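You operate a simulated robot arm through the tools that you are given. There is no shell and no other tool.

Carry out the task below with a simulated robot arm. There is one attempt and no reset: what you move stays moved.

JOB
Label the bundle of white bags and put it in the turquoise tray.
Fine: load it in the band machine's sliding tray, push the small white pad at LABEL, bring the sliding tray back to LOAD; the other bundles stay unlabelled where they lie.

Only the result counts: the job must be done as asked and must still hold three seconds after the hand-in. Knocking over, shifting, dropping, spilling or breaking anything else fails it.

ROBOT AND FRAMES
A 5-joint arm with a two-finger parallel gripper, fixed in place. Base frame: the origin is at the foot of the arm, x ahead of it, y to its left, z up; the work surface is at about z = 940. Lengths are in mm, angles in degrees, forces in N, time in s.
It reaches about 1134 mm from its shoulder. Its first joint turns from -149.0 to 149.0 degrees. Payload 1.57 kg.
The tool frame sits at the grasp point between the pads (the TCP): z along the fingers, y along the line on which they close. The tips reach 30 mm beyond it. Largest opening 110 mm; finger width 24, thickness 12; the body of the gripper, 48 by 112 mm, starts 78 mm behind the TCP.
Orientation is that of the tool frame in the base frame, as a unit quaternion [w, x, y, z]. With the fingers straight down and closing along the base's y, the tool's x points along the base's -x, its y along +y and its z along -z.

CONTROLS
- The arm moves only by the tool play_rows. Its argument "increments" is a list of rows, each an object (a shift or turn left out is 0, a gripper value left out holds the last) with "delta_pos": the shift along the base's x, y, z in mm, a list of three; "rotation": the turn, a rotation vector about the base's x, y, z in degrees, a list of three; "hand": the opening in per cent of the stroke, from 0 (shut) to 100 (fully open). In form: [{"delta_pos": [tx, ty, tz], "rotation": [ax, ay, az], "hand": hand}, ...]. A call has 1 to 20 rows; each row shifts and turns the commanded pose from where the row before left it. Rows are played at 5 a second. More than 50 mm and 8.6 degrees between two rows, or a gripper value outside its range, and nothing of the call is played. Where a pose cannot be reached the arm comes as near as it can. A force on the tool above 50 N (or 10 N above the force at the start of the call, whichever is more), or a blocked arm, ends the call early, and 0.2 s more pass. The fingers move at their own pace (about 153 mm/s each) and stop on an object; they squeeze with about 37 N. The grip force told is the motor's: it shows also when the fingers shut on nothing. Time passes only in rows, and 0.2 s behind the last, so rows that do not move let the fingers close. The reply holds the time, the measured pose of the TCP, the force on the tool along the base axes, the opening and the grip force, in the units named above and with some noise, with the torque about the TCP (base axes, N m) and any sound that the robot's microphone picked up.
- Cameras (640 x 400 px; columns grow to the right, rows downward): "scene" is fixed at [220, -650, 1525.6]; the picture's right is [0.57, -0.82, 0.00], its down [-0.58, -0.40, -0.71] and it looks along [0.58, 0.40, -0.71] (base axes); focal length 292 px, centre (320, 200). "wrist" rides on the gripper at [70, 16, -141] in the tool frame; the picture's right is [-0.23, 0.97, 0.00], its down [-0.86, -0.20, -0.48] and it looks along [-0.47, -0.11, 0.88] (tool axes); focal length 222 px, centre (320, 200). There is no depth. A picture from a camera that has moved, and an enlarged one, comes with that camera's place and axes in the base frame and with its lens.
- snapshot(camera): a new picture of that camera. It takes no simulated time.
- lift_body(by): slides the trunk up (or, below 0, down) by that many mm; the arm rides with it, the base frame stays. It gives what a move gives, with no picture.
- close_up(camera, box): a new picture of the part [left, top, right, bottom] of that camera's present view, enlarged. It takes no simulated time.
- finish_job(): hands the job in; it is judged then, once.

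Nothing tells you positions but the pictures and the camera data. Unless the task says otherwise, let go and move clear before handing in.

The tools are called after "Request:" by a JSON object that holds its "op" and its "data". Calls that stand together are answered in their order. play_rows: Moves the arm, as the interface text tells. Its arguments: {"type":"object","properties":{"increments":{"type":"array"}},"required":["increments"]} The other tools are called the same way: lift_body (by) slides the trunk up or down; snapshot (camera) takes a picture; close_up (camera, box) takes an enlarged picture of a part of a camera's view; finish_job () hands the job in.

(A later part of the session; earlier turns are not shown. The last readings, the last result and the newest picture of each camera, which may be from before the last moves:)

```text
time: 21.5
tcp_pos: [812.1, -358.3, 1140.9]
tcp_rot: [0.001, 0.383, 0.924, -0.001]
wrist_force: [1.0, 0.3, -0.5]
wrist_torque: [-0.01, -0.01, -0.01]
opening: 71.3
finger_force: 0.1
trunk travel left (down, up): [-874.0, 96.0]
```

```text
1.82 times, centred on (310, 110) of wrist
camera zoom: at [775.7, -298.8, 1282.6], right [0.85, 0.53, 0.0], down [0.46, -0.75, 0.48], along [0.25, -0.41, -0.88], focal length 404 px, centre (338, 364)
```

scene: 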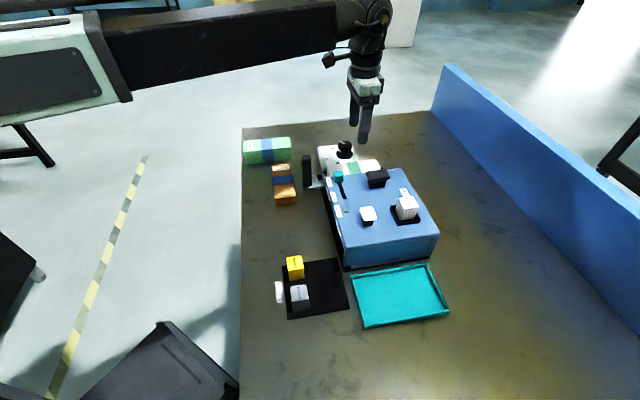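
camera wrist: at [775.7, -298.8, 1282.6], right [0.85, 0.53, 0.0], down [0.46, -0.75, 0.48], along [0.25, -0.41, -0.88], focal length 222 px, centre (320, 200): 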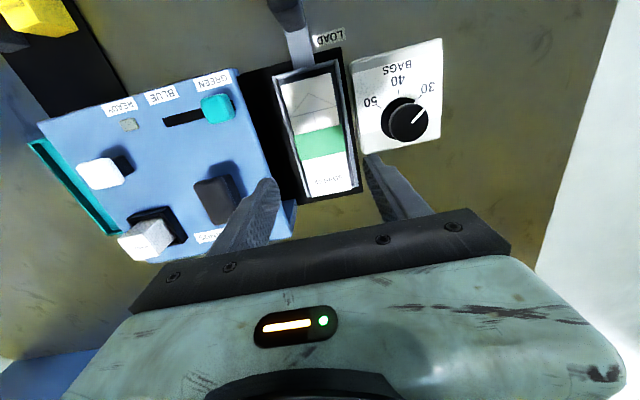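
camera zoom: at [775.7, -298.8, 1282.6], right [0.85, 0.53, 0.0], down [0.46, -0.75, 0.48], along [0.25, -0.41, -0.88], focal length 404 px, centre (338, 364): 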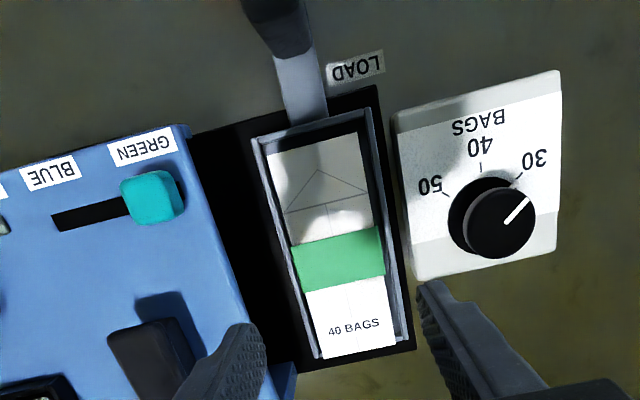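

The bundle lies squarely in the tray. Next I'll move above the handle post to measure it.

Request:
{"op": "play_rows", "data": {"increments": [{"delta_pos": [-23, 24, 0]}, {"delta_pos": [-23, 24, 0]}, {"delta_pos": [-23, 24, 0]}, {"delta_pos": [-23, 24, 0]}, {}]}}

Request:
{"op": "snapshot", "data": {"camera": "wrist"}}

Request:
{"op": "close_up", "data": {"camera": "wrist", "box": [220, 60, 420, 260]}}

Request:
{"op": "close_up", "data": {"camera": "scene", "box": [270, 130, 370, 210]}}

```text
time: 22.7
tcp_pos: [717.6, -267.5, 1140.9]
tcp_rot: [0.0, 0.383, 0.924, 0.001]
wrist_force: [-0.3, 0.1, -0.1]
wrist_torque: [0.07, -0.02, 0.0]
opening: 71.7
finger_force: 0.1
trunk travel left (down, up): [-874.0, 96.0]
```

```text
taken
camera wrist: at [681.1, -204.9, 1282.6], right [0.85, 0.53, 0.0], down [0.46, -0.75, 0.48], along [0.25, -0.41, -0.88], focal length 222 px, centre (320, 200)
```

wrist: 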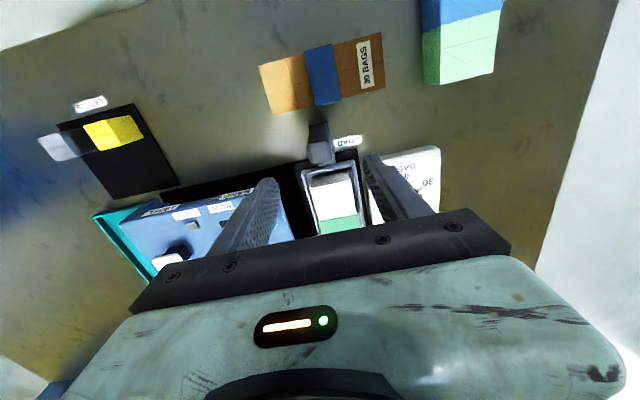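

```text
2.00 times, centred on (320, 160) of wrist
camera zoom: at [681.1, -204.9, 1282.6], right [0.85, 0.53, 0.0], down [0.46, -0.75, 0.48], along [0.25, -0.41, -0.88], focal length 444 px, centre (320, 280)
```

zoom: 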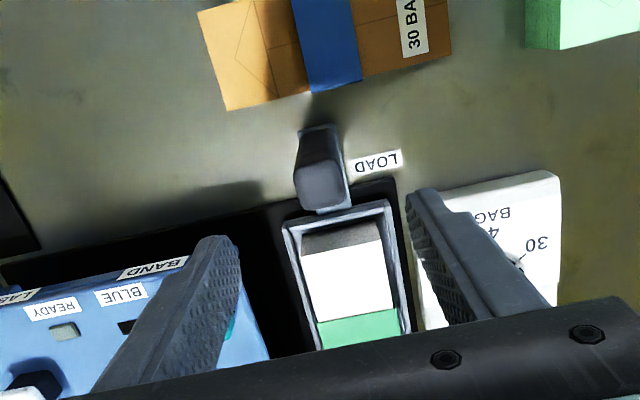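

```text
5.00 times, centred on (320, 170) of scene
camera zoom: at [220.0, -650.0, 1525.6], right [0.57, -0.82, 0.0], down [-0.58, -0.4, -0.71], along [0.58, 0.4, -0.71], focal length 1458 px, centre (320, 350)
```

zoom: 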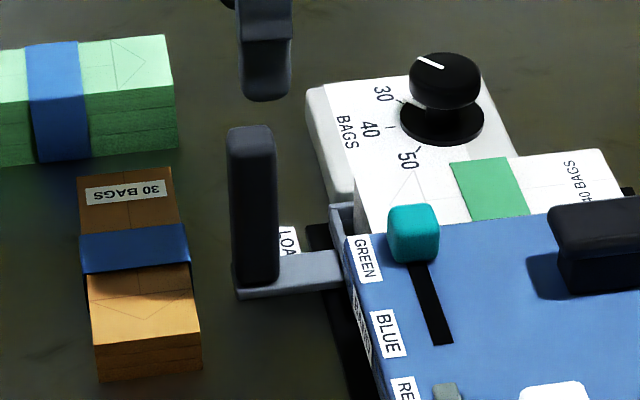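

Request:
{"op": "close_up", "data": {"camera": "wrist", "box": [290, 110, 370, 190]}}

Request:
{"op": "close_up", "data": {"camera": "scene", "box": [295, 145, 345, 195]}}

```text
5.00 times, centred on (330, 150) of wrist
camera zoom: at [681.1, -204.9, 1282.6], right [0.85, 0.53, 0.0], down [0.46, -0.75, 0.48], along [0.25, -0.41, -0.88], focal length 1111 px, centre (270, 450)
```

zoom: 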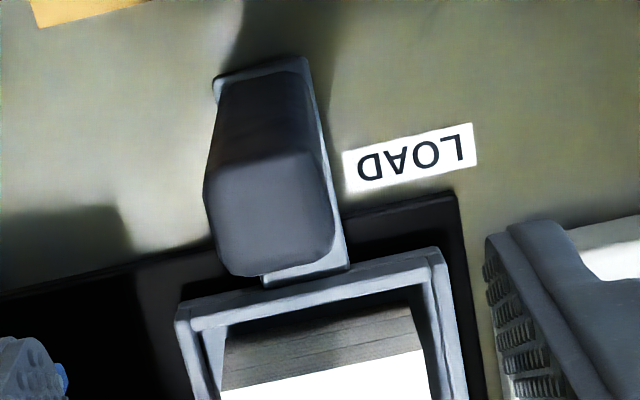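

```text
8.00 times, centred on (320, 170) of scene
camera zoom: at [220.0, -650.0, 1525.6], right [0.57, -0.82, 0.0], down [-0.58, -0.4, -0.71], along [0.58, 0.4, -0.71], focal length 2332 px, centre (320, 440)
```

zoom: 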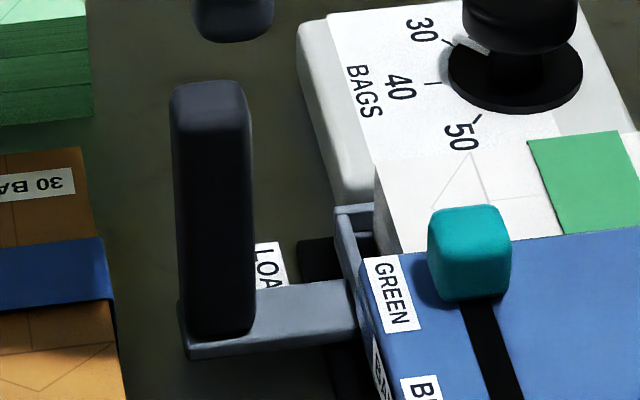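

The handle post is centred at about (716.5, -262.5), roughly 24×21 mm, top z≈1055. I'll centre over it and lower so the fingers straddle it along the slide direction.

Request:
{"op": "play_rows", "data": {"increments": [{"delta_pos": [-2.5, 2.8, 0], "hand": 60}, {}]}}

Request:
{"op": "lift_body", "data": {"by": -60}}

Request:
{"op": "snapshot", "data": {"camera": "wrist"}}

Request:
{"op": "close_up", "data": {"camera": "scene", "box": [270, 110, 370, 210]}}

```text
time: 23.3
tcp_pos: [715.4, -261.8, 1140.9]
tcp_rot: [0.0, 0.383, 0.924, 0.001]
wrist_force: [0.3, 0.2, -0.6]
wrist_torque: [0.01, -0.02, 0.03]
opening: 66.0
finger_force: 0.0
trunk travel left (down, up): [-874.0, 96.0]
```

```text
time: 24.3
tcp_pos: [716.4, -261.3, 1079.9]
tcp_rot: [0.0, 0.383, 0.924, 0.001]
wrist_force: [-0.7, -0.3, -0.6]
wrist_torque: [0.02, -0.01, -0.01]
opening: 66.0
finger_force: 0.0
trunk travel left (down, up): [-814.0, 156.0]
```

```text
taken
camera wrist: at [679.4, -201.0, 1222.7], right [0.85, 0.53, 0.0], down [0.46, -0.75, 0.48], along [0.25, -0.41, -0.88], focal length 222 px, centre (320, 200)
```

wrist: 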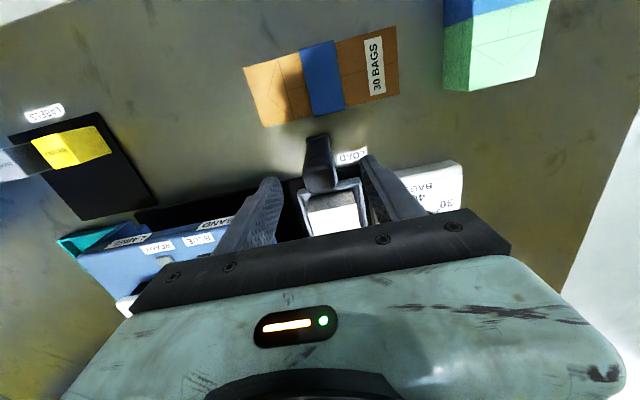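

```text
4.00 times, centred on (320, 160) of scene
camera zoom: at [220.0, -650.0, 1525.6], right [0.57, -0.82, 0.0], down [-0.58, -0.4, -0.71], along [0.58, 0.4, -0.71], focal length 1166 px, centre (320, 360)
```

zoom: 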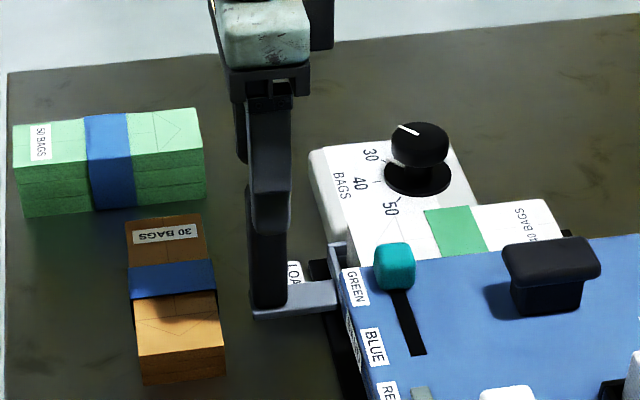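

Well aligned. Lowering to straddle the handle and closing on it.

Request:
{"op": "lift_body", "data": {"by": -48}}

Request:
{"op": "snapshot", "data": {"camera": "wrist"}}

Request:
{"op": "close_up", "data": {"camera": "scene", "box": [270, 110, 370, 210]}}

```text
time: 25.2
tcp_pos: [715.2, -262.2, 1032.4]
tcp_rot: [0.0, 0.382, 0.924, 0.0]
wrist_force: [0.4, 1.2, -0.5]
wrist_torque: [0.0, -0.03, 0.0]
opening: 66.1
finger_force: 0.1
trunk travel left (down, up): [-766.0, 204.0]
```

```text
taken
camera wrist: at [679.3, -201.0, 1174.7], right [0.85, 0.53, 0.0], down [0.46, -0.75, 0.48], along [0.25, -0.41, -0.88], focal length 222 px, centre (320, 200)
```

wrist: 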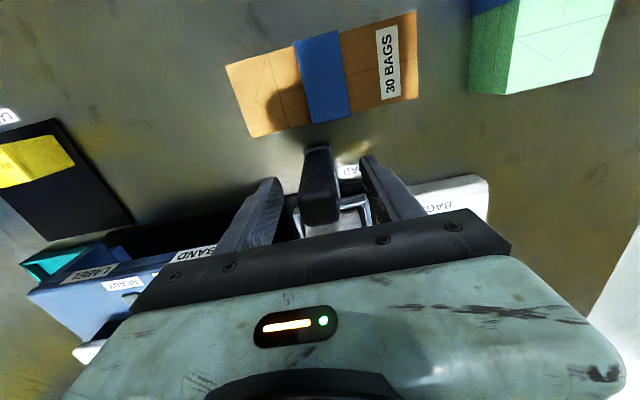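

```text
4.00 times, centred on (320, 160) of scene
camera zoom: at [220.0, -650.0, 1525.6], right [0.57, -0.82, 0.0], down [-0.58, -0.4, -0.71], along [0.58, 0.4, -0.71], focal length 1166 px, centre (320, 360)
```

zoom: 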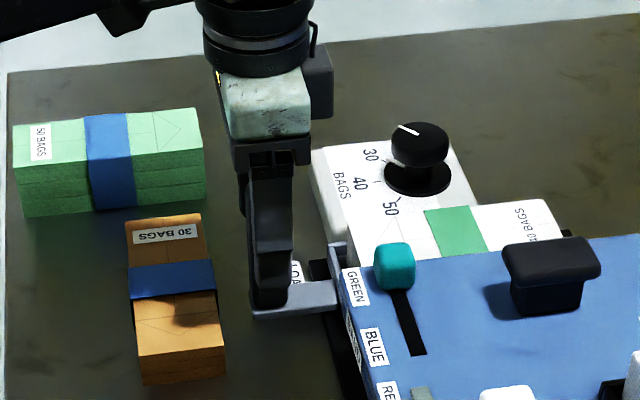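

The handle sits between the fingers. I'll close to a loose straddle (so there's no side load) and start sliding toward LABEL.

Request:
{"op": "play_rows", "data": {"increments": [{"hand": 26}, {"hand": 26}, {"hand": 26}]}}

Request:
{"op": "close_up", "data": {"camera": "wrist", "box": [250, 120, 430, 260]}}

```text
time: 26.0
tcp_pos: [716.8, -261.4, 1033.1]
tcp_rot: [-0.001, 0.383, 0.924, -0.001]
wrist_force: [-0.1, 0.5, 0.1]
wrist_torque: [0.04, -0.01, 0.05]
opening: 28.5
finger_force: 0.0
trunk travel left (down, up): [-766.0, 204.0]
```

```text
2.86 times, centred on (340, 190) of wrist
camera zoom: at [679.4, -201.0, 1174.7], right [0.85, 0.53, 0.0], down [0.46, -0.75, 0.48], along [0.25, -0.41, -0.88], focal length 635 px, centre (263, 229)
```

zoom: 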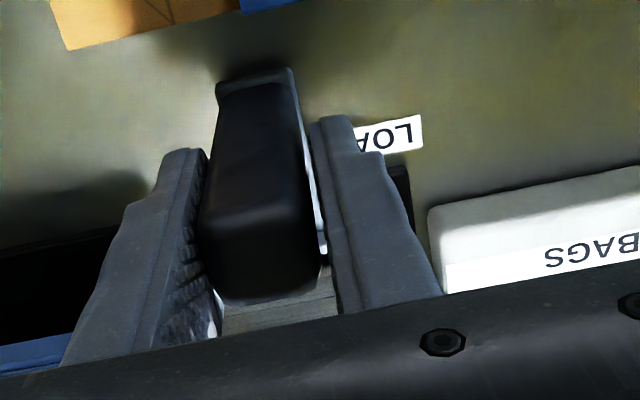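

Request:
{"op": "play_rows", "data": {"increments": [{"delta_pos": [-5, -5, 0]}, {"delta_pos": [-7, -7, 0]}, {"delta_pos": [-7, -7, 0]}, {"delta_pos": [-7, -7, 0]}, {"delta_pos": [-7, -7, 0]}]}}

Request:
{"op": "snapshot", "data": {"camera": "wrist"}}

Request:
{"op": "close_up", "data": {"camera": "scene", "box": [270, 120, 430, 240]}}

```text
time: 27.2
tcp_pos: [682.1, -294.7, 1032.9]
tcp_rot: [0.0, 0.382, 0.924, 0.001]
wrist_force: [0.0, 0.0, 0.5]
wrist_torque: [0.0, 0.01, -0.01]
opening: 28.3
finger_force: 0.1
trunk travel left (down, up): [-766.0, 204.0]
```

```text
taken
camera wrist: at [645.7, -233.6, 1174.7], right [0.85, 0.53, 0.0], down [0.46, -0.75, 0.48], along [0.25, -0.41, -0.88], focal length 222 px, centre (320, 200)
```

wrist: 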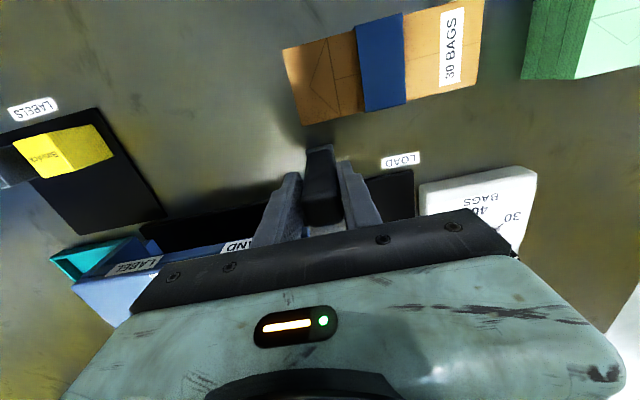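

```text
3.33 times, centred on (350, 180) of scene
camera zoom: at [220.0, -650.0, 1525.6], right [0.57, -0.82, 0.0], down [-0.58, -0.4, -0.71], along [0.58, 0.4, -0.71], focal length 972 px, centre (220, 267)
```

zoom: 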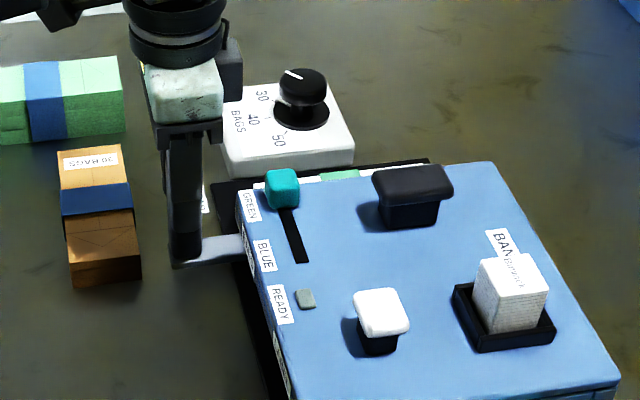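

It slides freely with no force. Continuing toward LABEL.

Request:
{"op": "play_rows", "data": {"increments": [{"delta_pos": [-10, -10, 0]}, {"delta_pos": [-10, -10, 0]}, {"delta_pos": [-10, -10, 0]}, {"delta_pos": [-10, -10, 0]}, {"delta_pos": [-10, -10, 0]}, {"delta_pos": [-10, -10, 0]}, {"delta_pos": [-10, -10, 0]}, {"delta_pos": [-10, -10, 0]}, {"delta_pos": [-10, -10, 0]}, {"delta_pos": [-10, -10, 0]}, {"delta_pos": [-7, -7, 0]}, {"delta_pos": [-5, -5, 0]}]}}

Request:
{"op": "snapshot", "data": {"camera": "wrist"}}

Request:
{"op": "close_up", "data": {"camera": "scene", "box": [270, 130, 450, 290]}}

Request:
{"op": "snapshot", "data": {"camera": "scene"}}

```text
time: 29.8
tcp_pos: [572.7, -407.9, 1032.6]
tcp_rot: [-0.001, 0.383, 0.924, 0.0]
wrist_force: [0.1, 0.0, 0.0]
wrist_torque: [0.02, 0.03, 0.01]
opening: 28.5
finger_force: 0.0
trunk travel left (down, up): [-766.0, 204.0]
```

```text
taken
camera wrist: at [534.5, -346.9, 1174.7], right [0.85, 0.53, 0.0], down [0.46, -0.75, 0.48], along [0.25, -0.41, -0.88], focal length 222 px, centre (320, 200)
```

wrist: 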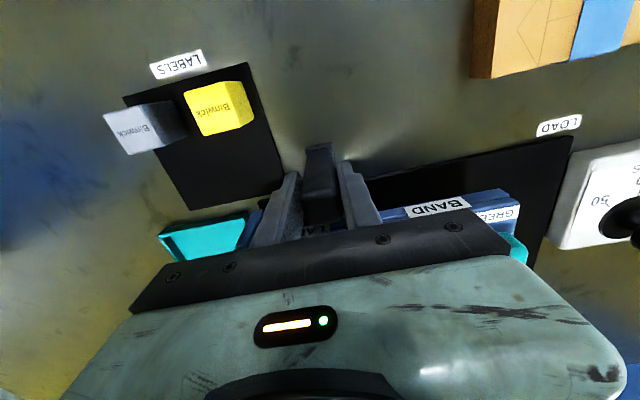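

```text
2.50 times, centred on (360, 210) of scene
camera zoom: at [220.0, -650.0, 1525.6], right [0.57, -0.82, 0.0], down [-0.58, -0.4, -0.71], along [0.58, 0.4, -0.71], focal length 729 px, centre (220, 175)
```

zoom: 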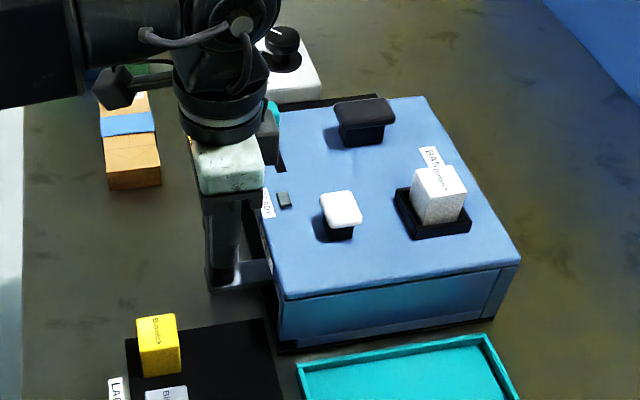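

```text
taken
```

scene: 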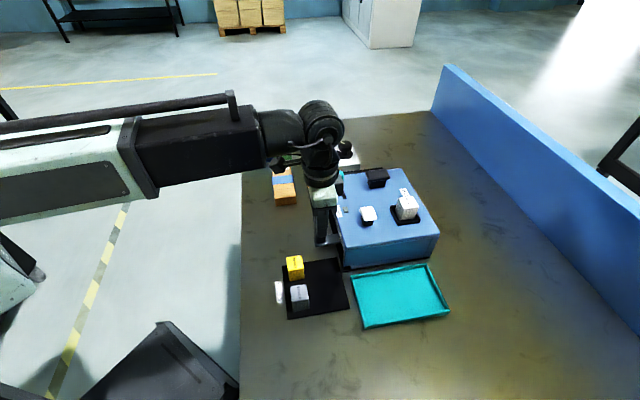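

Handle is about 27 mm short of the LABEL mark. Continuing gently.

Request:
{"op": "play_rows", "data": {"increments": [{"delta_pos": [-5, -5, 0]}, {"delta_pos": [-5, -5, 0]}, {"delta_pos": [-4, -4, 0]}, {"delta_pos": [-3, -3, 0]}]}}

Request:
{"op": "snapshot", "data": {"camera": "wrist"}}

Request:
{"op": "close_up", "data": {"camera": "scene", "box": [290, 160, 450, 290]}}

```text
time: 30.8
tcp_pos: [554.9, -423.9, 1033.4]
tcp_rot: [0.001, 0.382, 0.924, 0.0]
wrist_force: [0.8, -0.9, 0.1]
wrist_torque: [0.01, 0.0, 0.02]
opening: 28.5
finger_force: 0.0
trunk travel left (down, up): [-766.0, 204.0]
```

```text
taken
camera wrist: at [517.2, -363.8, 1174.7], right [0.85, 0.53, 0.0], down [0.46, -0.75, 0.48], along [0.25, -0.41, -0.88], focal length 222 px, centre (320, 200)
```

wrist: 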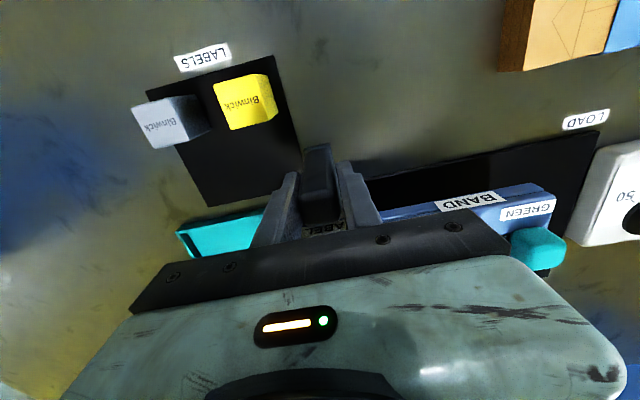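

```text
3.08 times, centred on (370, 225) of scene
camera zoom: at [220.0, -650.0, 1525.6], right [0.57, -0.82, 0.0], down [-0.58, -0.4, -0.71], along [0.58, 0.4, -0.71], focal length 897 px, centre (166, 123)
```

zoom: 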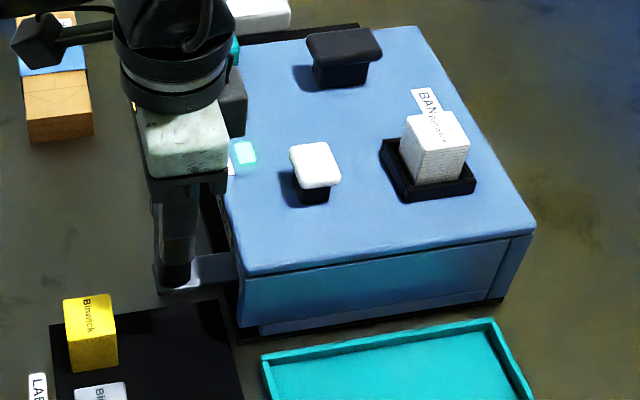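

The READY lamp is lit, so the tray with the bundle is at LABEL. I'll open, rise clear of the handle and go to the white pad.

Request:
{"op": "play_rows", "data": {"increments": [{"hand": 45}, {"hand": 60}, {"hand": 60}]}}

Request:
{"op": "lift_body", "data": {"by": 130}}

Request:
{"op": "snapshot", "data": {"camera": "wrist"}}

Request:
{"op": "close_up", "data": {"camera": "scene", "box": [290, 160, 450, 290]}}

```text
time: 31.6
tcp_pos: [553.6, -425.3, 1033.0]
tcp_rot: [0.0, 0.383, 0.924, 0.0]
wrist_force: [1.3, -0.1, 0.7]
wrist_torque: [-0.02, 0.0, -0.01]
opening: 65.7
finger_force: 0.0
trunk travel left (down, up): [-766.0, 204.0]
```

```text
time: 33.2
tcp_pos: [552.5, -424.9, 1162.4]
tcp_rot: [0.0, 0.383, 0.924, 0.0]
wrist_force: [-0.4, 0.0, -0.1]
wrist_torque: [0.0, -0.05, -0.02]
opening: 65.9
finger_force: 0.1
trunk travel left (down, up): [-896.0, 74.0]
```

```text
taken
camera wrist: at [517.3, -363.7, 1304.6], right [0.85, 0.53, 0.0], down [0.46, -0.75, 0.48], along [0.25, -0.41, -0.88], focal length 222 px, centre (320, 200)
```

wrist: 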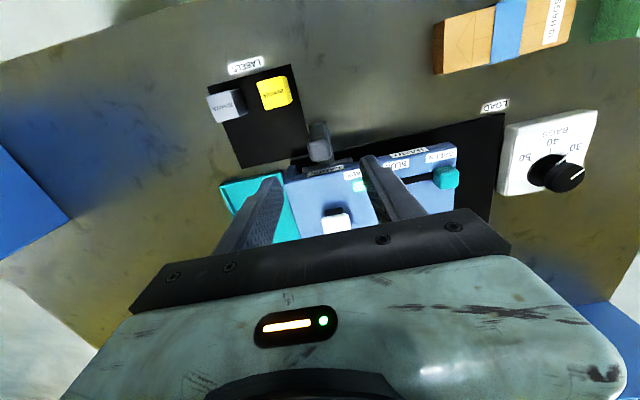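

```text
3.08 times, centred on (370, 225) of scene
camera zoom: at [220.0, -650.0, 1525.6], right [0.57, -0.82, 0.0], down [-0.58, -0.4, -0.71], along [0.58, 0.4, -0.71], focal length 897 px, centre (166, 123)
```

zoom: 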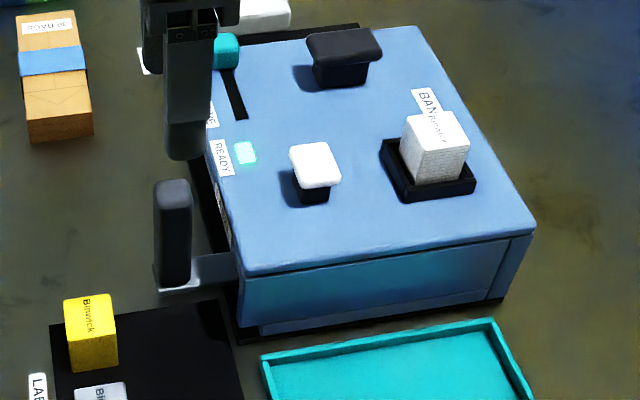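

READY stays lit and the handle is clear. Moving above the white pad with fingers closed.

Request:
{"op": "play_rows", "data": {"increments": [{"delta_pos": [17, -17, 0], "hand": 60}, {"delta_pos": [17, -17, 0], "hand": 0}, {"delta_pos": [17, -17, 0]}, {"delta_pos": [17, -17, 0]}, {}]}}

Request:
{"op": "snapshot", "data": {"camera": "wrist"}}

Request:
{"op": "close_up", "data": {"camera": "wrist", "box": [220, 80, 420, 240]}}

Request:
{"op": "close_up", "data": {"camera": "scene", "box": [310, 130, 450, 260]}}

```text
time: 34.4
tcp_pos: [621.8, -495.7, 1163.1]
tcp_rot: [0.0, 0.383, 0.924, 0.0]
wrist_force: [0.7, -0.8, -0.4]
wrist_torque: [-0.01, 0.0, 0.01]
opening: 0.2
finger_force: 21.5
trunk travel left (down, up): [-896.0, 74.0]
```

```text
taken
camera wrist: at [584.8, -434.1, 1304.7], right [0.85, 0.53, 0.0], down [0.46, -0.75, 0.48], along [0.25, -0.41, -0.88], focal length 222 px, centre (320, 200)
```

wrist: 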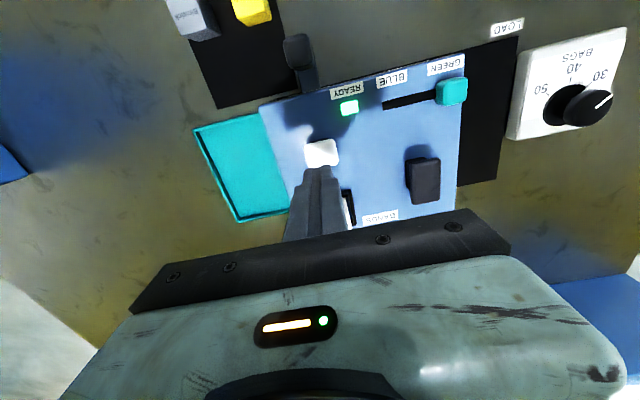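

```text
2.50 times, centred on (320, 160) of wrist
camera zoom: at [584.8, -434.1, 1304.7], right [0.85, 0.53, 0.0], down [0.46, -0.75, 0.48], along [0.25, -0.41, -0.88], focal length 555 px, centre (320, 300)
```

zoom: 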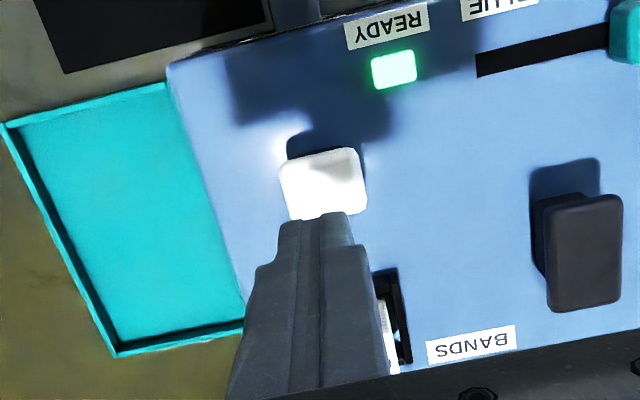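

```text
3.08 times, centred on (380, 195) of scene
camera zoom: at [220.0, -650.0, 1525.6], right [0.57, -0.82, 0.0], down [-0.58, -0.4, -0.71], along [0.58, 0.4, -0.71], focal length 897 px, centre (135, 215)
```

zoom: 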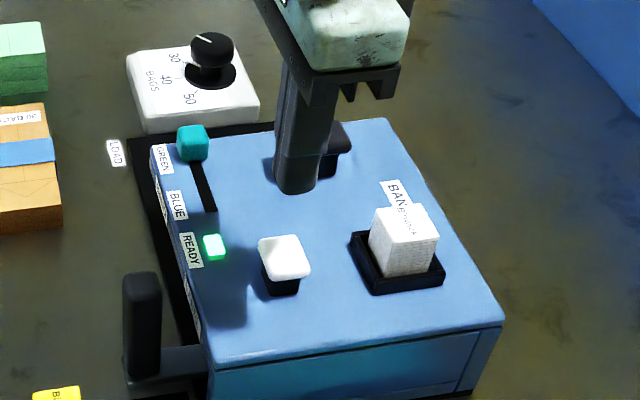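

READY is green and the closed fingertips are right above the white pad (centre ≈ (625, -495), top z≈1066). Lowering toward it in stages.

Request:
{"op": "play_rows", "data": {"increments": [{"delta_pos": [1.5, 0, 0], "hand": 0}, {}]}}

Request:
{"op": "lift_body", "data": {"by": -57}}

Request:
{"op": "close_up", "data": {"camera": "wrist", "box": [220, 80, 420, 240]}}

Request:
{"op": "close_up", "data": {"camera": "scene", "box": [310, 130, 450, 260]}}

```text
time: 35.0
tcp_pos: [623.8, -494.3, 1162.2]
tcp_rot: [0.001, 0.383, 0.924, 0.0]
wrist_force: [0.1, -0.4, 1.1]
wrist_torque: [0.01, 0.0, 0.0]
opening: 0.0
finger_force: 21.3
trunk travel left (down, up): [-896.0, 74.0]
```

```text
time: 36.0
tcp_pos: [623.5, -494.3, 1105.2]
tcp_rot: [0.0, 0.383, 0.924, 0.0]
wrist_force: [0.1, -0.2, -0.1]
wrist_torque: [-0.05, -0.04, 0.0]
opening: 0.1
finger_force: 20.5
trunk travel left (down, up): [-839.0, 131.0]
```

```text
2.50 times, centred on (320, 160) of wrist
camera zoom: at [586.8, -433.7, 1247.7], right [0.85, 0.53, 0.0], down [0.46, -0.75, 0.48], along [0.25, -0.41, -0.88], focal length 555 px, centre (320, 300)
```

zoom: 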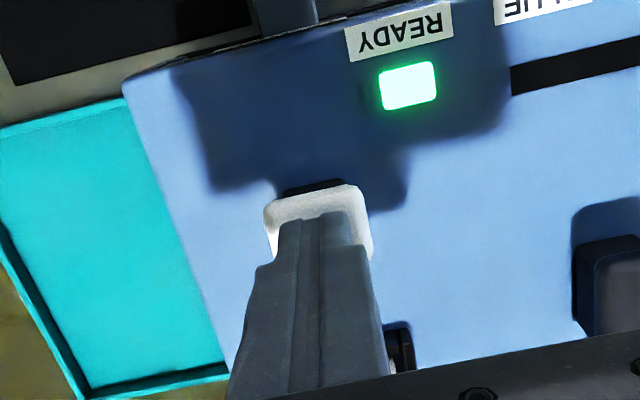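

```text
3.08 times, centred on (380, 195) of scene
camera zoom: at [220.0, -650.0, 1525.6], right [0.57, -0.82, 0.0], down [-0.58, -0.4, -0.71], along [0.58, 0.4, -0.71], focal length 897 px, centre (135, 215)
```

zoom: 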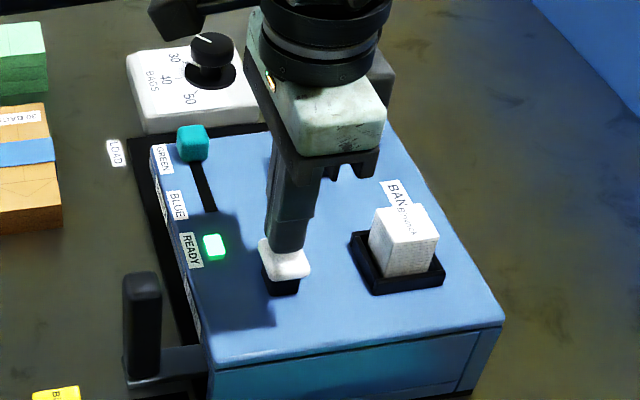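

Request:
{"op": "lift_body", "data": {"by": -7}}

```text
time: 36.5
tcp_pos: [623.7, -494.6, 1098.7]
tcp_rot: [0.0, 0.383, 0.924, 0.0]
wrist_force: [-0.5, 0.0, 0.2]
wrist_torque: [0.0, 0.01, 0.0]
opening: 0.1
finger_force: 21.7
trunk travel left (down, up): [-832.0, 138.0]
```

Request:
{"op": "lift_body", "data": {"by": -4}}

```text
time: 37.1
tcp_pos: [623.7, -496.4, 1095.2]
tcp_rot: [0.0, 0.382, 0.924, 0.0]
wrist_force: [1.0, -0.5, 1.7]
wrist_torque: [0.01, -0.06, -0.05]
opening: 0.0
finger_force: 21.3
trunk travel left (down, up): [-828.0, 142.0]
```

The fingertips have just reached the pad (force ~1.7 N). Pressing in small steps.

Request:
{"op": "lift_body", "data": {"by": -3}}

Request:
{"op": "close_up", "data": {"camera": "scene", "box": [310, 130, 450, 260]}}

```text
time: 37.6
tcp_pos: [622.8, -495.6, 1091.9]
tcp_rot: [0.0, 0.382, 0.924, 0.0]
wrist_force: [1.7, -1.6, 4.1]
wrist_torque: [-0.04, -0.02, -0.01]
opening: 0.2
finger_force: 21.2
trunk travel left (down, up): [-825.0, 145.0]
```

```text
3.08 times, centred on (380, 195) of scene
camera zoom: at [220.0, -650.0, 1525.6], right [0.57, -0.82, 0.0], down [-0.58, -0.4, -0.71], along [0.58, 0.4, -0.71], focal length 897 px, centre (135, 215)
```

zoom: 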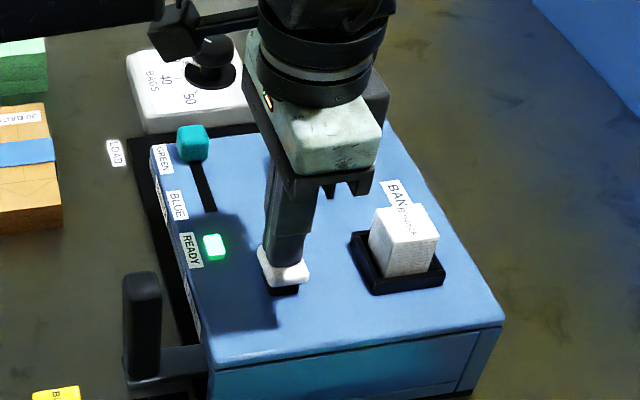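

Request:
{"op": "lift_body", "data": {"by": -3}}

Request:
{"op": "close_up", "data": {"camera": "scene", "box": [310, 130, 450, 260]}}

```text
time: 38.1
tcp_pos: [622.8, -494.6, 1089.3]
tcp_rot: [-0.001, 0.382, 0.924, 0.0]
wrist_force: [2.0, -1.6, 5.7]
wrist_torque: [-0.04, -0.05, 0.0]
opening: 0.0
finger_force: 21.1
trunk travel left (down, up): [-822.0, 148.0]
```

```text
3.08 times, centred on (380, 195) of scene
camera zoom: at [220.0, -650.0, 1525.6], right [0.57, -0.82, 0.0], down [-0.58, -0.4, -0.71], along [0.58, 0.4, -0.71], focal length 897 px, centre (135, 215)
```

zoom: 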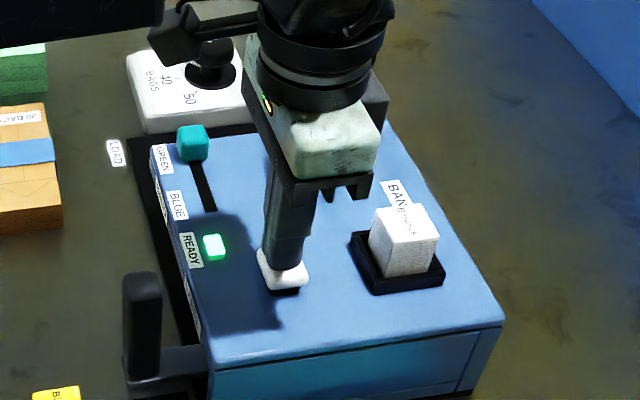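

The pad is travelling down on its spring. Continuing.

Request:
{"op": "lift_body", "data": {"by": -3}}

Request:
{"op": "close_up", "data": {"camera": "scene", "box": [310, 130, 450, 260]}}

```text
time: 38.6
tcp_pos: [623.4, -494.7, 1084.4]
tcp_rot: [0.0, 0.383, 0.924, 0.0]
wrist_force: [3.6, -2.6, 6.0]
wrist_torque: [-0.06, -0.07, 0.02]
opening: 0.1
finger_force: 21.4
trunk travel left (down, up): [-819.0, 151.0]
heard: click
```

```text
3.08 times, centred on (380, 195) of scene
camera zoom: at [220.0, -650.0, 1525.6], right [0.57, -0.82, 0.0], down [-0.58, -0.4, -0.71], along [0.58, 0.4, -0.71], focal length 897 px, centre (135, 215)
```

zoom: 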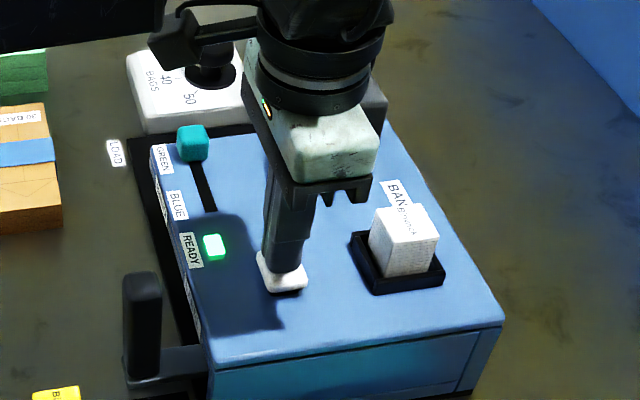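

A click was heard. I'll hold briefly, then release the pad and rise.

Request:
{"op": "play_rows", "data": {"increments": [{}, {}, {}]}}

Request:
{"op": "lift_body", "data": {"by": 75}}

Request:
{"op": "snapshot", "data": {"camera": "wrist"}}

Request:
{"op": "close_up", "data": {"camera": "scene", "box": [290, 140, 450, 290]}}

```text
time: 39.4
tcp_pos: [623.6, -494.2, 1085.7]
tcp_rot: [0.0, 0.383, 0.924, 0.0]
wrist_force: [1.9, -1.5, 5.8]
wrist_torque: [-0.01, -0.08, -0.02]
opening: 0.0
finger_force: 21.4
trunk travel left (down, up): [-819.0, 151.0]
```

```text
time: 40.6
tcp_pos: [623.8, -495.1, 1160.4]
tcp_rot: [0.0, 0.382, 0.924, 0.0]
wrist_force: [0.8, -0.7, -0.6]
wrist_torque: [0.01, 0.05, 0.0]
opening: 0.1
finger_force: 21.0
trunk travel left (down, up): [-894.0, 76.0]
```

```text
taken
camera wrist: at [586.9, -433.7, 1302.6], right [0.85, 0.53, 0.0], down [0.46, -0.75, 0.48], along [0.25, -0.41, -0.88], focal length 222 px, centre (320, 200)
```

wrist: 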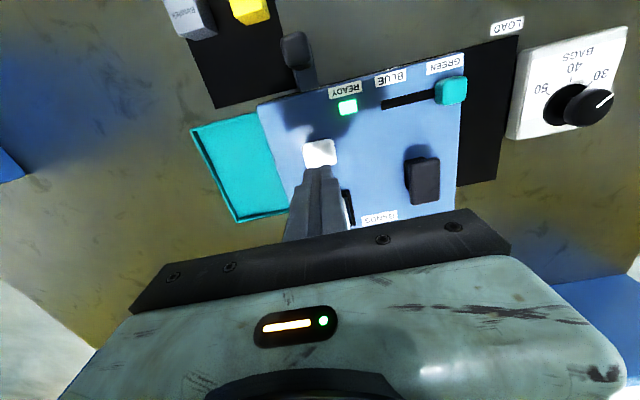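

```text
2.67 times, centred on (370, 215) of scene
camera zoom: at [220.0, -650.0, 1525.6], right [0.57, -0.82, 0.0], down [-0.58, -0.4, -0.71], along [0.58, 0.4, -0.71], focal length 777 px, centre (187, 160)
```

zoom: 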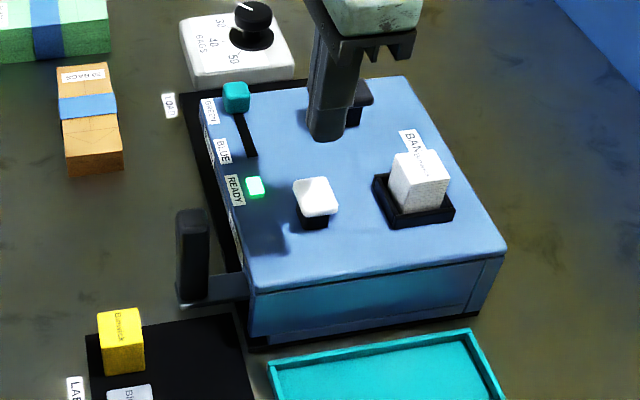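

The pad sprang back and the machine clicked. Going back over the handle with the fingers open.

Request:
{"op": "play_rows", "data": {"increments": [{"delta_pos": [-17, 18, 0], "hand": 0}, {"delta_pos": [-17, 18, 0], "hand": 60}, {"delta_pos": [-17, 18, 0]}, {"delta_pos": [-17.2, 17.4, 0]}, {}]}}

Request:
{"op": "close_up", "data": {"camera": "wrist", "box": [220, 80, 420, 240]}}

Request:
{"op": "close_up", "data": {"camera": "scene", "box": [380, 170, 440, 230]}}

```text
time: 41.8
tcp_pos: [556.1, -422.5, 1160.0]
tcp_rot: [0.0, 0.382, 0.924, 0.0]
wrist_force: [-0.1, -0.2, 0.4]
wrist_torque: [0.01, -0.04, 0.0]
opening: 65.8
finger_force: 0.0
trunk travel left (down, up): [-894.0, 76.0]
```

```text
2.50 times, centred on (320, 160) of wrist
camera zoom: at [518.7, -361.1, 1302.6], right [0.85, 0.53, 0.0], down [0.46, -0.75, 0.48], along [0.25, -0.41, -0.88], focal length 555 px, centre (320, 300)
```

zoom: 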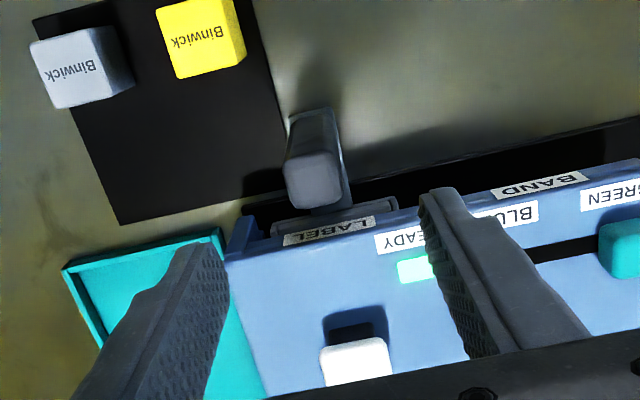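

```text
6.67 times, centred on (410, 200) of scene
camera zoom: at [220.0, -650.0, 1525.6], right [0.57, -0.82, 0.0], down [-0.58, -0.4, -0.71], along [0.58, 0.4, -0.71], focal length 1943 px, centre (-280, 200)
```

zoom: 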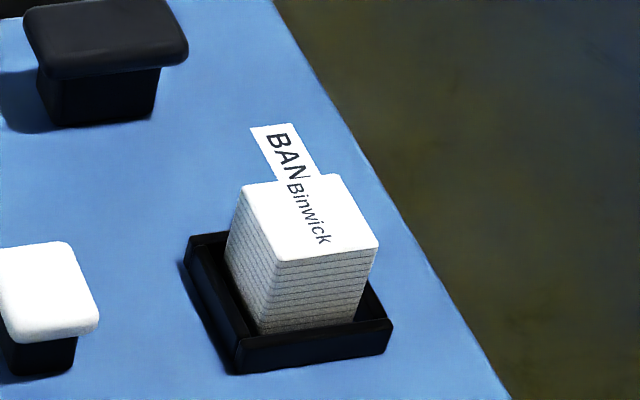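

The handle is between the open fingers. Lowering to straddle it again.

Request:
{"op": "lift_body", "data": {"by": -80}}

Request:
{"op": "close_up", "data": {"camera": "wrist", "box": [220, 80, 420, 240]}}

```text
time: 42.9
tcp_pos: [556.0, -421.7, 1081.0]
tcp_rot: [0.0, 0.382, 0.924, -0.001]
wrist_force: [0.9, -0.5, -0.1]
wrist_torque: [-0.01, -0.03, 0.05]
opening: 66.2
finger_force: 0.1
trunk travel left (down, up): [-814.0, 156.0]
```

```text
2.50 times, centred on (320, 160) of wrist
camera zoom: at [518.6, -361.2, 1222.7], right [0.85, 0.53, 0.0], down [0.46, -0.75, 0.48], along [0.25, -0.41, -0.88], focal length 555 px, centre (320, 300)
```

zoom: 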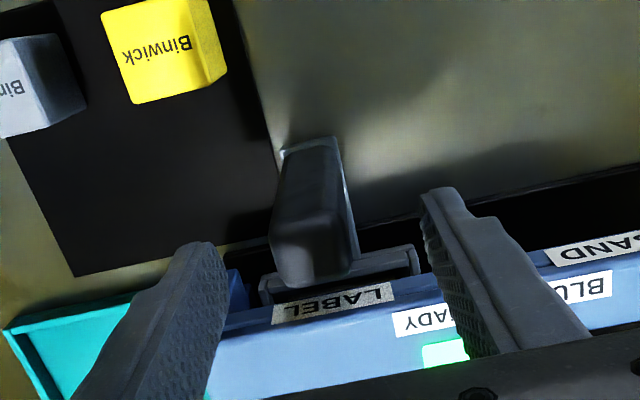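

Request:
{"op": "lift_body", "data": {"by": -48}}

Request:
{"op": "play_rows", "data": {"increments": [{"hand": 45}, {"hand": 28}, {"hand": 26}, {"hand": 26}]}}

Request:
{"op": "close_up", "data": {"camera": "wrist", "box": [220, 100, 420, 260]}}

Request:
{"op": "close_up", "data": {"camera": "scene", "box": [290, 160, 450, 290]}}

```text
time: 43.8
tcp_pos: [554.4, -422.3, 1032.4]
tcp_rot: [0.0, 0.383, 0.924, 0.0]
wrist_force: [0.2, -0.9, -0.1]
wrist_torque: [-0.04, 0.01, -0.06]
opening: 66.0
finger_force: 0.1
trunk travel left (down, up): [-766.0, 204.0]
```

```text
time: 44.8
tcp_pos: [555.0, -422.9, 1033.8]
tcp_rot: [-0.001, 0.383, 0.924, 0.001]
wrist_force: [-1.8, -0.4, -0.2]
wrist_torque: [0.02, 0.01, 0.0]
opening: 30.3
finger_force: 0.7
trunk travel left (down, up): [-766.0, 204.0]
```

```text
2.50 times, centred on (320, 180) of wrist
camera zoom: at [518.5, -361.3, 1174.7], right [0.85, 0.53, 0.0], down [0.46, -0.75, 0.48], along [0.25, -0.41, -0.88], focal length 555 px, centre (320, 250)
```

zoom: 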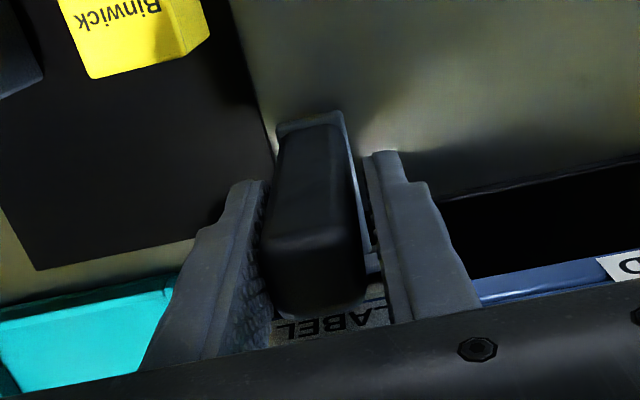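

```text
3.08 times, centred on (370, 225) of scene
camera zoom: at [220.0, -650.0, 1525.6], right [0.57, -0.82, 0.0], down [-0.58, -0.4, -0.71], along [0.58, 0.4, -0.71], focal length 897 px, centre (166, 123)
```

zoom: 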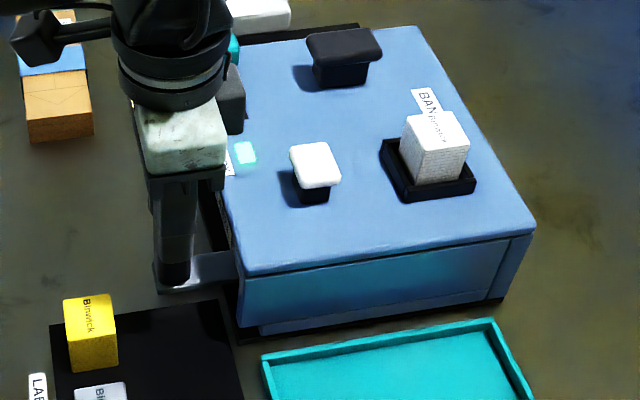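

Handle is loosely captured. Sliding the tray back toward LOAD.

Request:
{"op": "play_rows", "data": {"increments": [{"delta_pos": [4, 4, 0]}, {"delta_pos": [7, 7, 0]}, {"delta_pos": [10, 10, 0]}, {"delta_pos": [10, 10, 0]}, {"delta_pos": [10, 10, 0]}, {"delta_pos": [10, 10, 0]}, {"delta_pos": [10, 10, 0]}, {"delta_pos": [10, 10, 0]}, {"delta_pos": [10, 10, 0]}, {"delta_pos": [10, 10, 0]}, {"delta_pos": [10, 10, 0]}, {"delta_pos": [10, 10, 0]}, {"delta_pos": [10, 10, 0]}, {"delta_pos": [10, 10, 0]}, {"delta_pos": [7, 7, 0]}, {"delta_pos": [5, 5, 0]}]}}

Request:
{"op": "snapshot", "data": {"camera": "wrist"}}

Request:
{"op": "close_up", "data": {"camera": "scene", "box": [270, 120, 430, 240]}}

```text
time: 48.2
tcp_pos: [698.8, -279.4, 1033.7]
tcp_rot: [-0.001, 0.383, 0.924, -0.001]
wrist_force: [-0.5, -0.3, -0.8]
wrist_torque: [-0.02, -0.03, -0.01]
opening: 28.9
finger_force: 0.8
trunk travel left (down, up): [-766.0, 204.0]
```

```text
taken
camera wrist: at [661.7, -217.8, 1174.7], right [0.85, 0.53, 0.0], down [0.46, -0.75, 0.48], along [0.25, -0.41, -0.88], focal length 222 px, centre (320, 200)
```

wrist: 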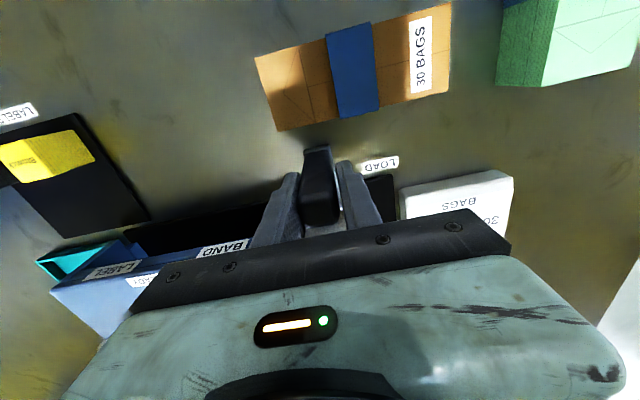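

```text
3.33 times, centred on (350, 180) of scene
camera zoom: at [220.0, -650.0, 1525.6], right [0.57, -0.82, 0.0], down [-0.58, -0.4, -0.71], along [0.58, 0.4, -0.71], focal length 972 px, centre (220, 267)
```

zoom: 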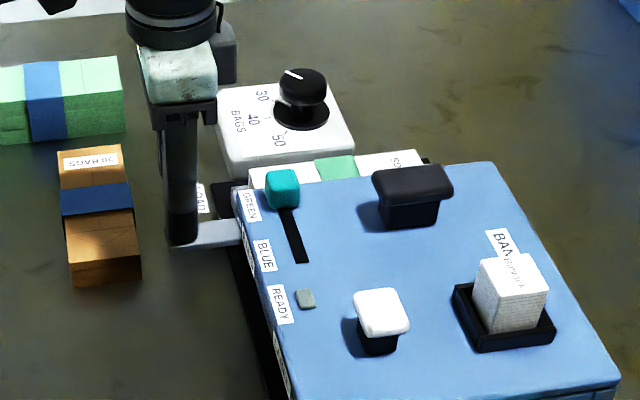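

About 25 mm left to LOAD. Finishing the slide gently.

Request:
{"op": "play_rows", "data": {"increments": [{"delta_pos": [6, 6, 0]}, {"delta_pos": [5, 5, 0]}, {"delta_pos": [4, 4, 0]}, {"delta_pos": [2.5, 2.5, 0]}, {}]}}

Request:
{"op": "snapshot", "data": {"camera": "wrist"}}

Request:
{"op": "close_up", "data": {"camera": "scene", "box": [270, 130, 370, 210]}}

```text
time: 49.4
tcp_pos: [716.5, -263.9, 1033.5]
tcp_rot: [0.0, 0.383, 0.924, 0.0]
wrist_force: [-0.2, 0.5, 1.1]
wrist_torque: [0.01, 0.0, -0.03]
opening: 28.7
finger_force: 0.0
trunk travel left (down, up): [-766.0, 204.0]
```

```text
taken
camera wrist: at [680.1, -201.4, 1174.7], right [0.85, 0.53, 0.0], down [0.46, -0.75, 0.48], along [0.25, -0.41, -0.88], focal length 222 px, centre (320, 200)
```

wrist: 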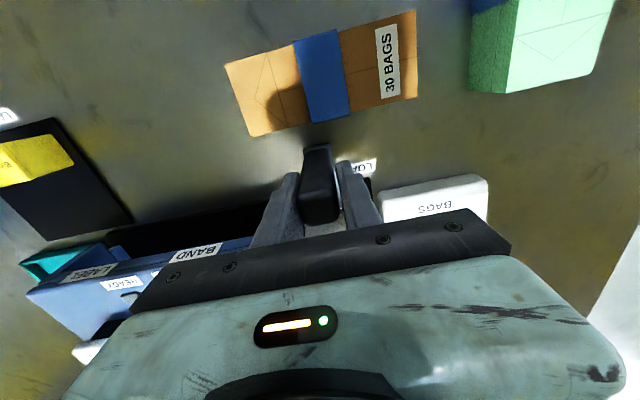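

```text
5.00 times, centred on (320, 170) of scene
camera zoom: at [220.0, -650.0, 1525.6], right [0.57, -0.82, 0.0], down [-0.58, -0.4, -0.71], along [0.58, 0.4, -0.71], focal length 1458 px, centre (320, 350)
```

zoom: 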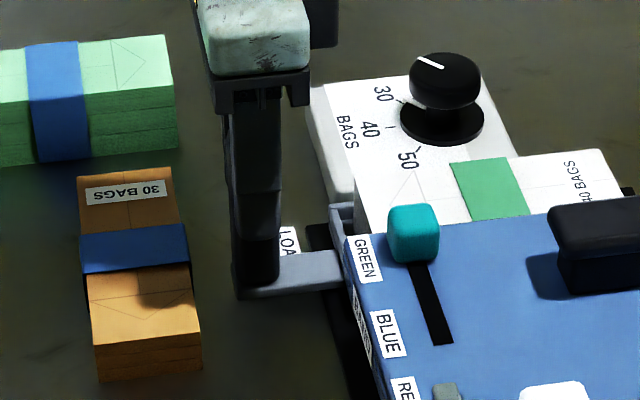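

The tray looks to be in exactly its original LOAD position. Opening, rising, and inspecting the bundle for its label.

Request:
{"op": "play_rows", "data": {"increments": [{"hand": 45}, {"hand": 62}, {"hand": 62}]}}

Request:
{"op": "lift_body", "data": {"by": 130}}

Request:
{"op": "play_rows", "data": {"increments": [{"delta_pos": [23, -24, 0]}, {"delta_pos": [23, -24, 0]}, {"delta_pos": [23, -24, 0]}, {"delta_pos": [23, -24, 0]}, {}]}}

Request:
{"op": "snapshot", "data": {"camera": "wrist"}}

Request:
{"op": "close_up", "data": {"camera": "wrist", "box": [200, 0, 420, 220]}}

Request:
{"op": "close_up", "data": {"camera": "scene", "box": [290, 130, 450, 270]}}

```text
time: 50.2
tcp_pos: [716.7, -263.2, 1032.2]
tcp_rot: [0.0, 0.382, 0.924, 0.0]
wrist_force: [-0.9, -0.3, -0.4]
wrist_torque: [0.02, 0.0, -0.03]
opening: 68.2
finger_force: 0.1
trunk travel left (down, up): [-766.0, 204.0]
```

```text
time: 51.8
tcp_pos: [716.5, -262.0, 1163.1]
tcp_rot: [0.0, 0.383, 0.924, 0.001]
wrist_force: [-0.7, 0.9, -0.3]
wrist_torque: [0.01, 0.0, 0.01]
opening: 68.3
finger_force: 0.0
trunk travel left (down, up): [-896.0, 74.0]
```

```text
time: 53.0
tcp_pos: [809.5, -355.1, 1162.5]
tcp_rot: [0.0, 0.383, 0.924, 0.0]
wrist_force: [-0.6, -0.3, -0.6]
wrist_torque: [-0.02, 0.0, -0.03]
opening: 68.1
finger_force: 0.1
trunk travel left (down, up): [-896.0, 74.0]
```

```text
taken
camera wrist: at [772.4, -295.1, 1304.7], right [0.85, 0.53, 0.0], down [0.46, -0.75, 0.48], along [0.25, -0.41, -0.88], focal length 222 px, centre (320, 200)
```

wrist: 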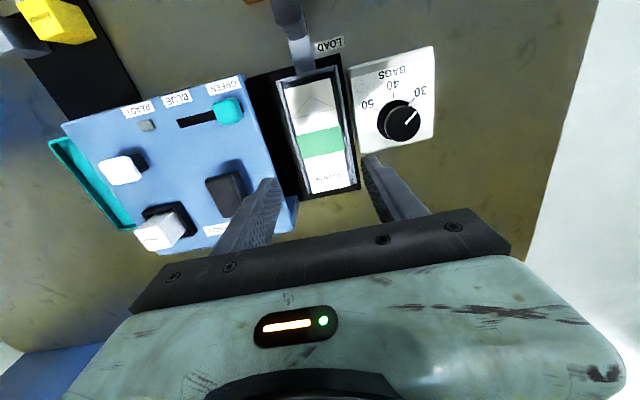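

```text
1.82 times, centred on (310, 110) of wrist
camera zoom: at [772.4, -295.1, 1304.7], right [0.85, 0.53, 0.0], down [0.46, -0.75, 0.48], along [0.25, -0.41, -0.88], focal length 404 px, centre (338, 364)
```

zoom: 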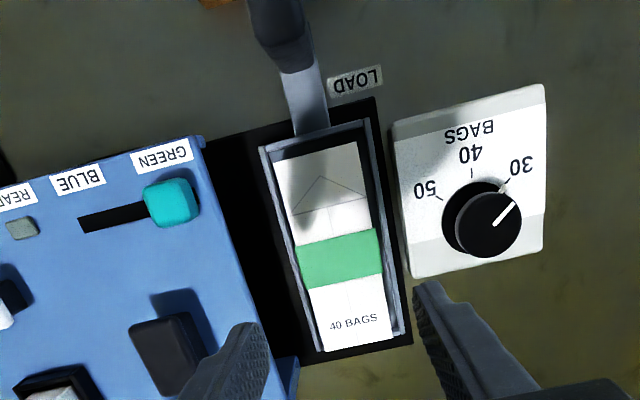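

```text
2.86 times, centred on (370, 200) of scene
camera zoom: at [220.0, -650.0, 1525.6], right [0.57, -0.82, 0.0], down [-0.58, -0.4, -0.71], along [0.58, 0.4, -0.71], focal length 833 px, centre (177, 200)
```

zoom: 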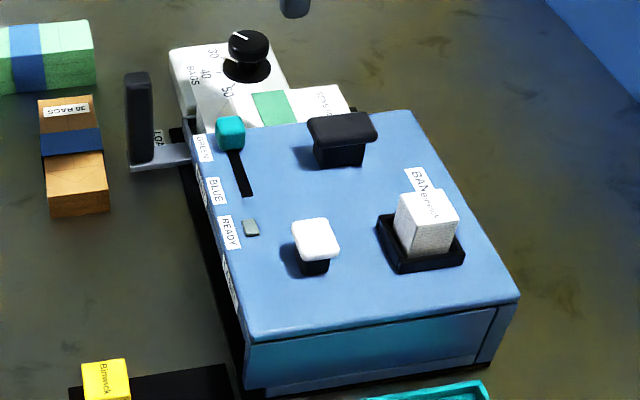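

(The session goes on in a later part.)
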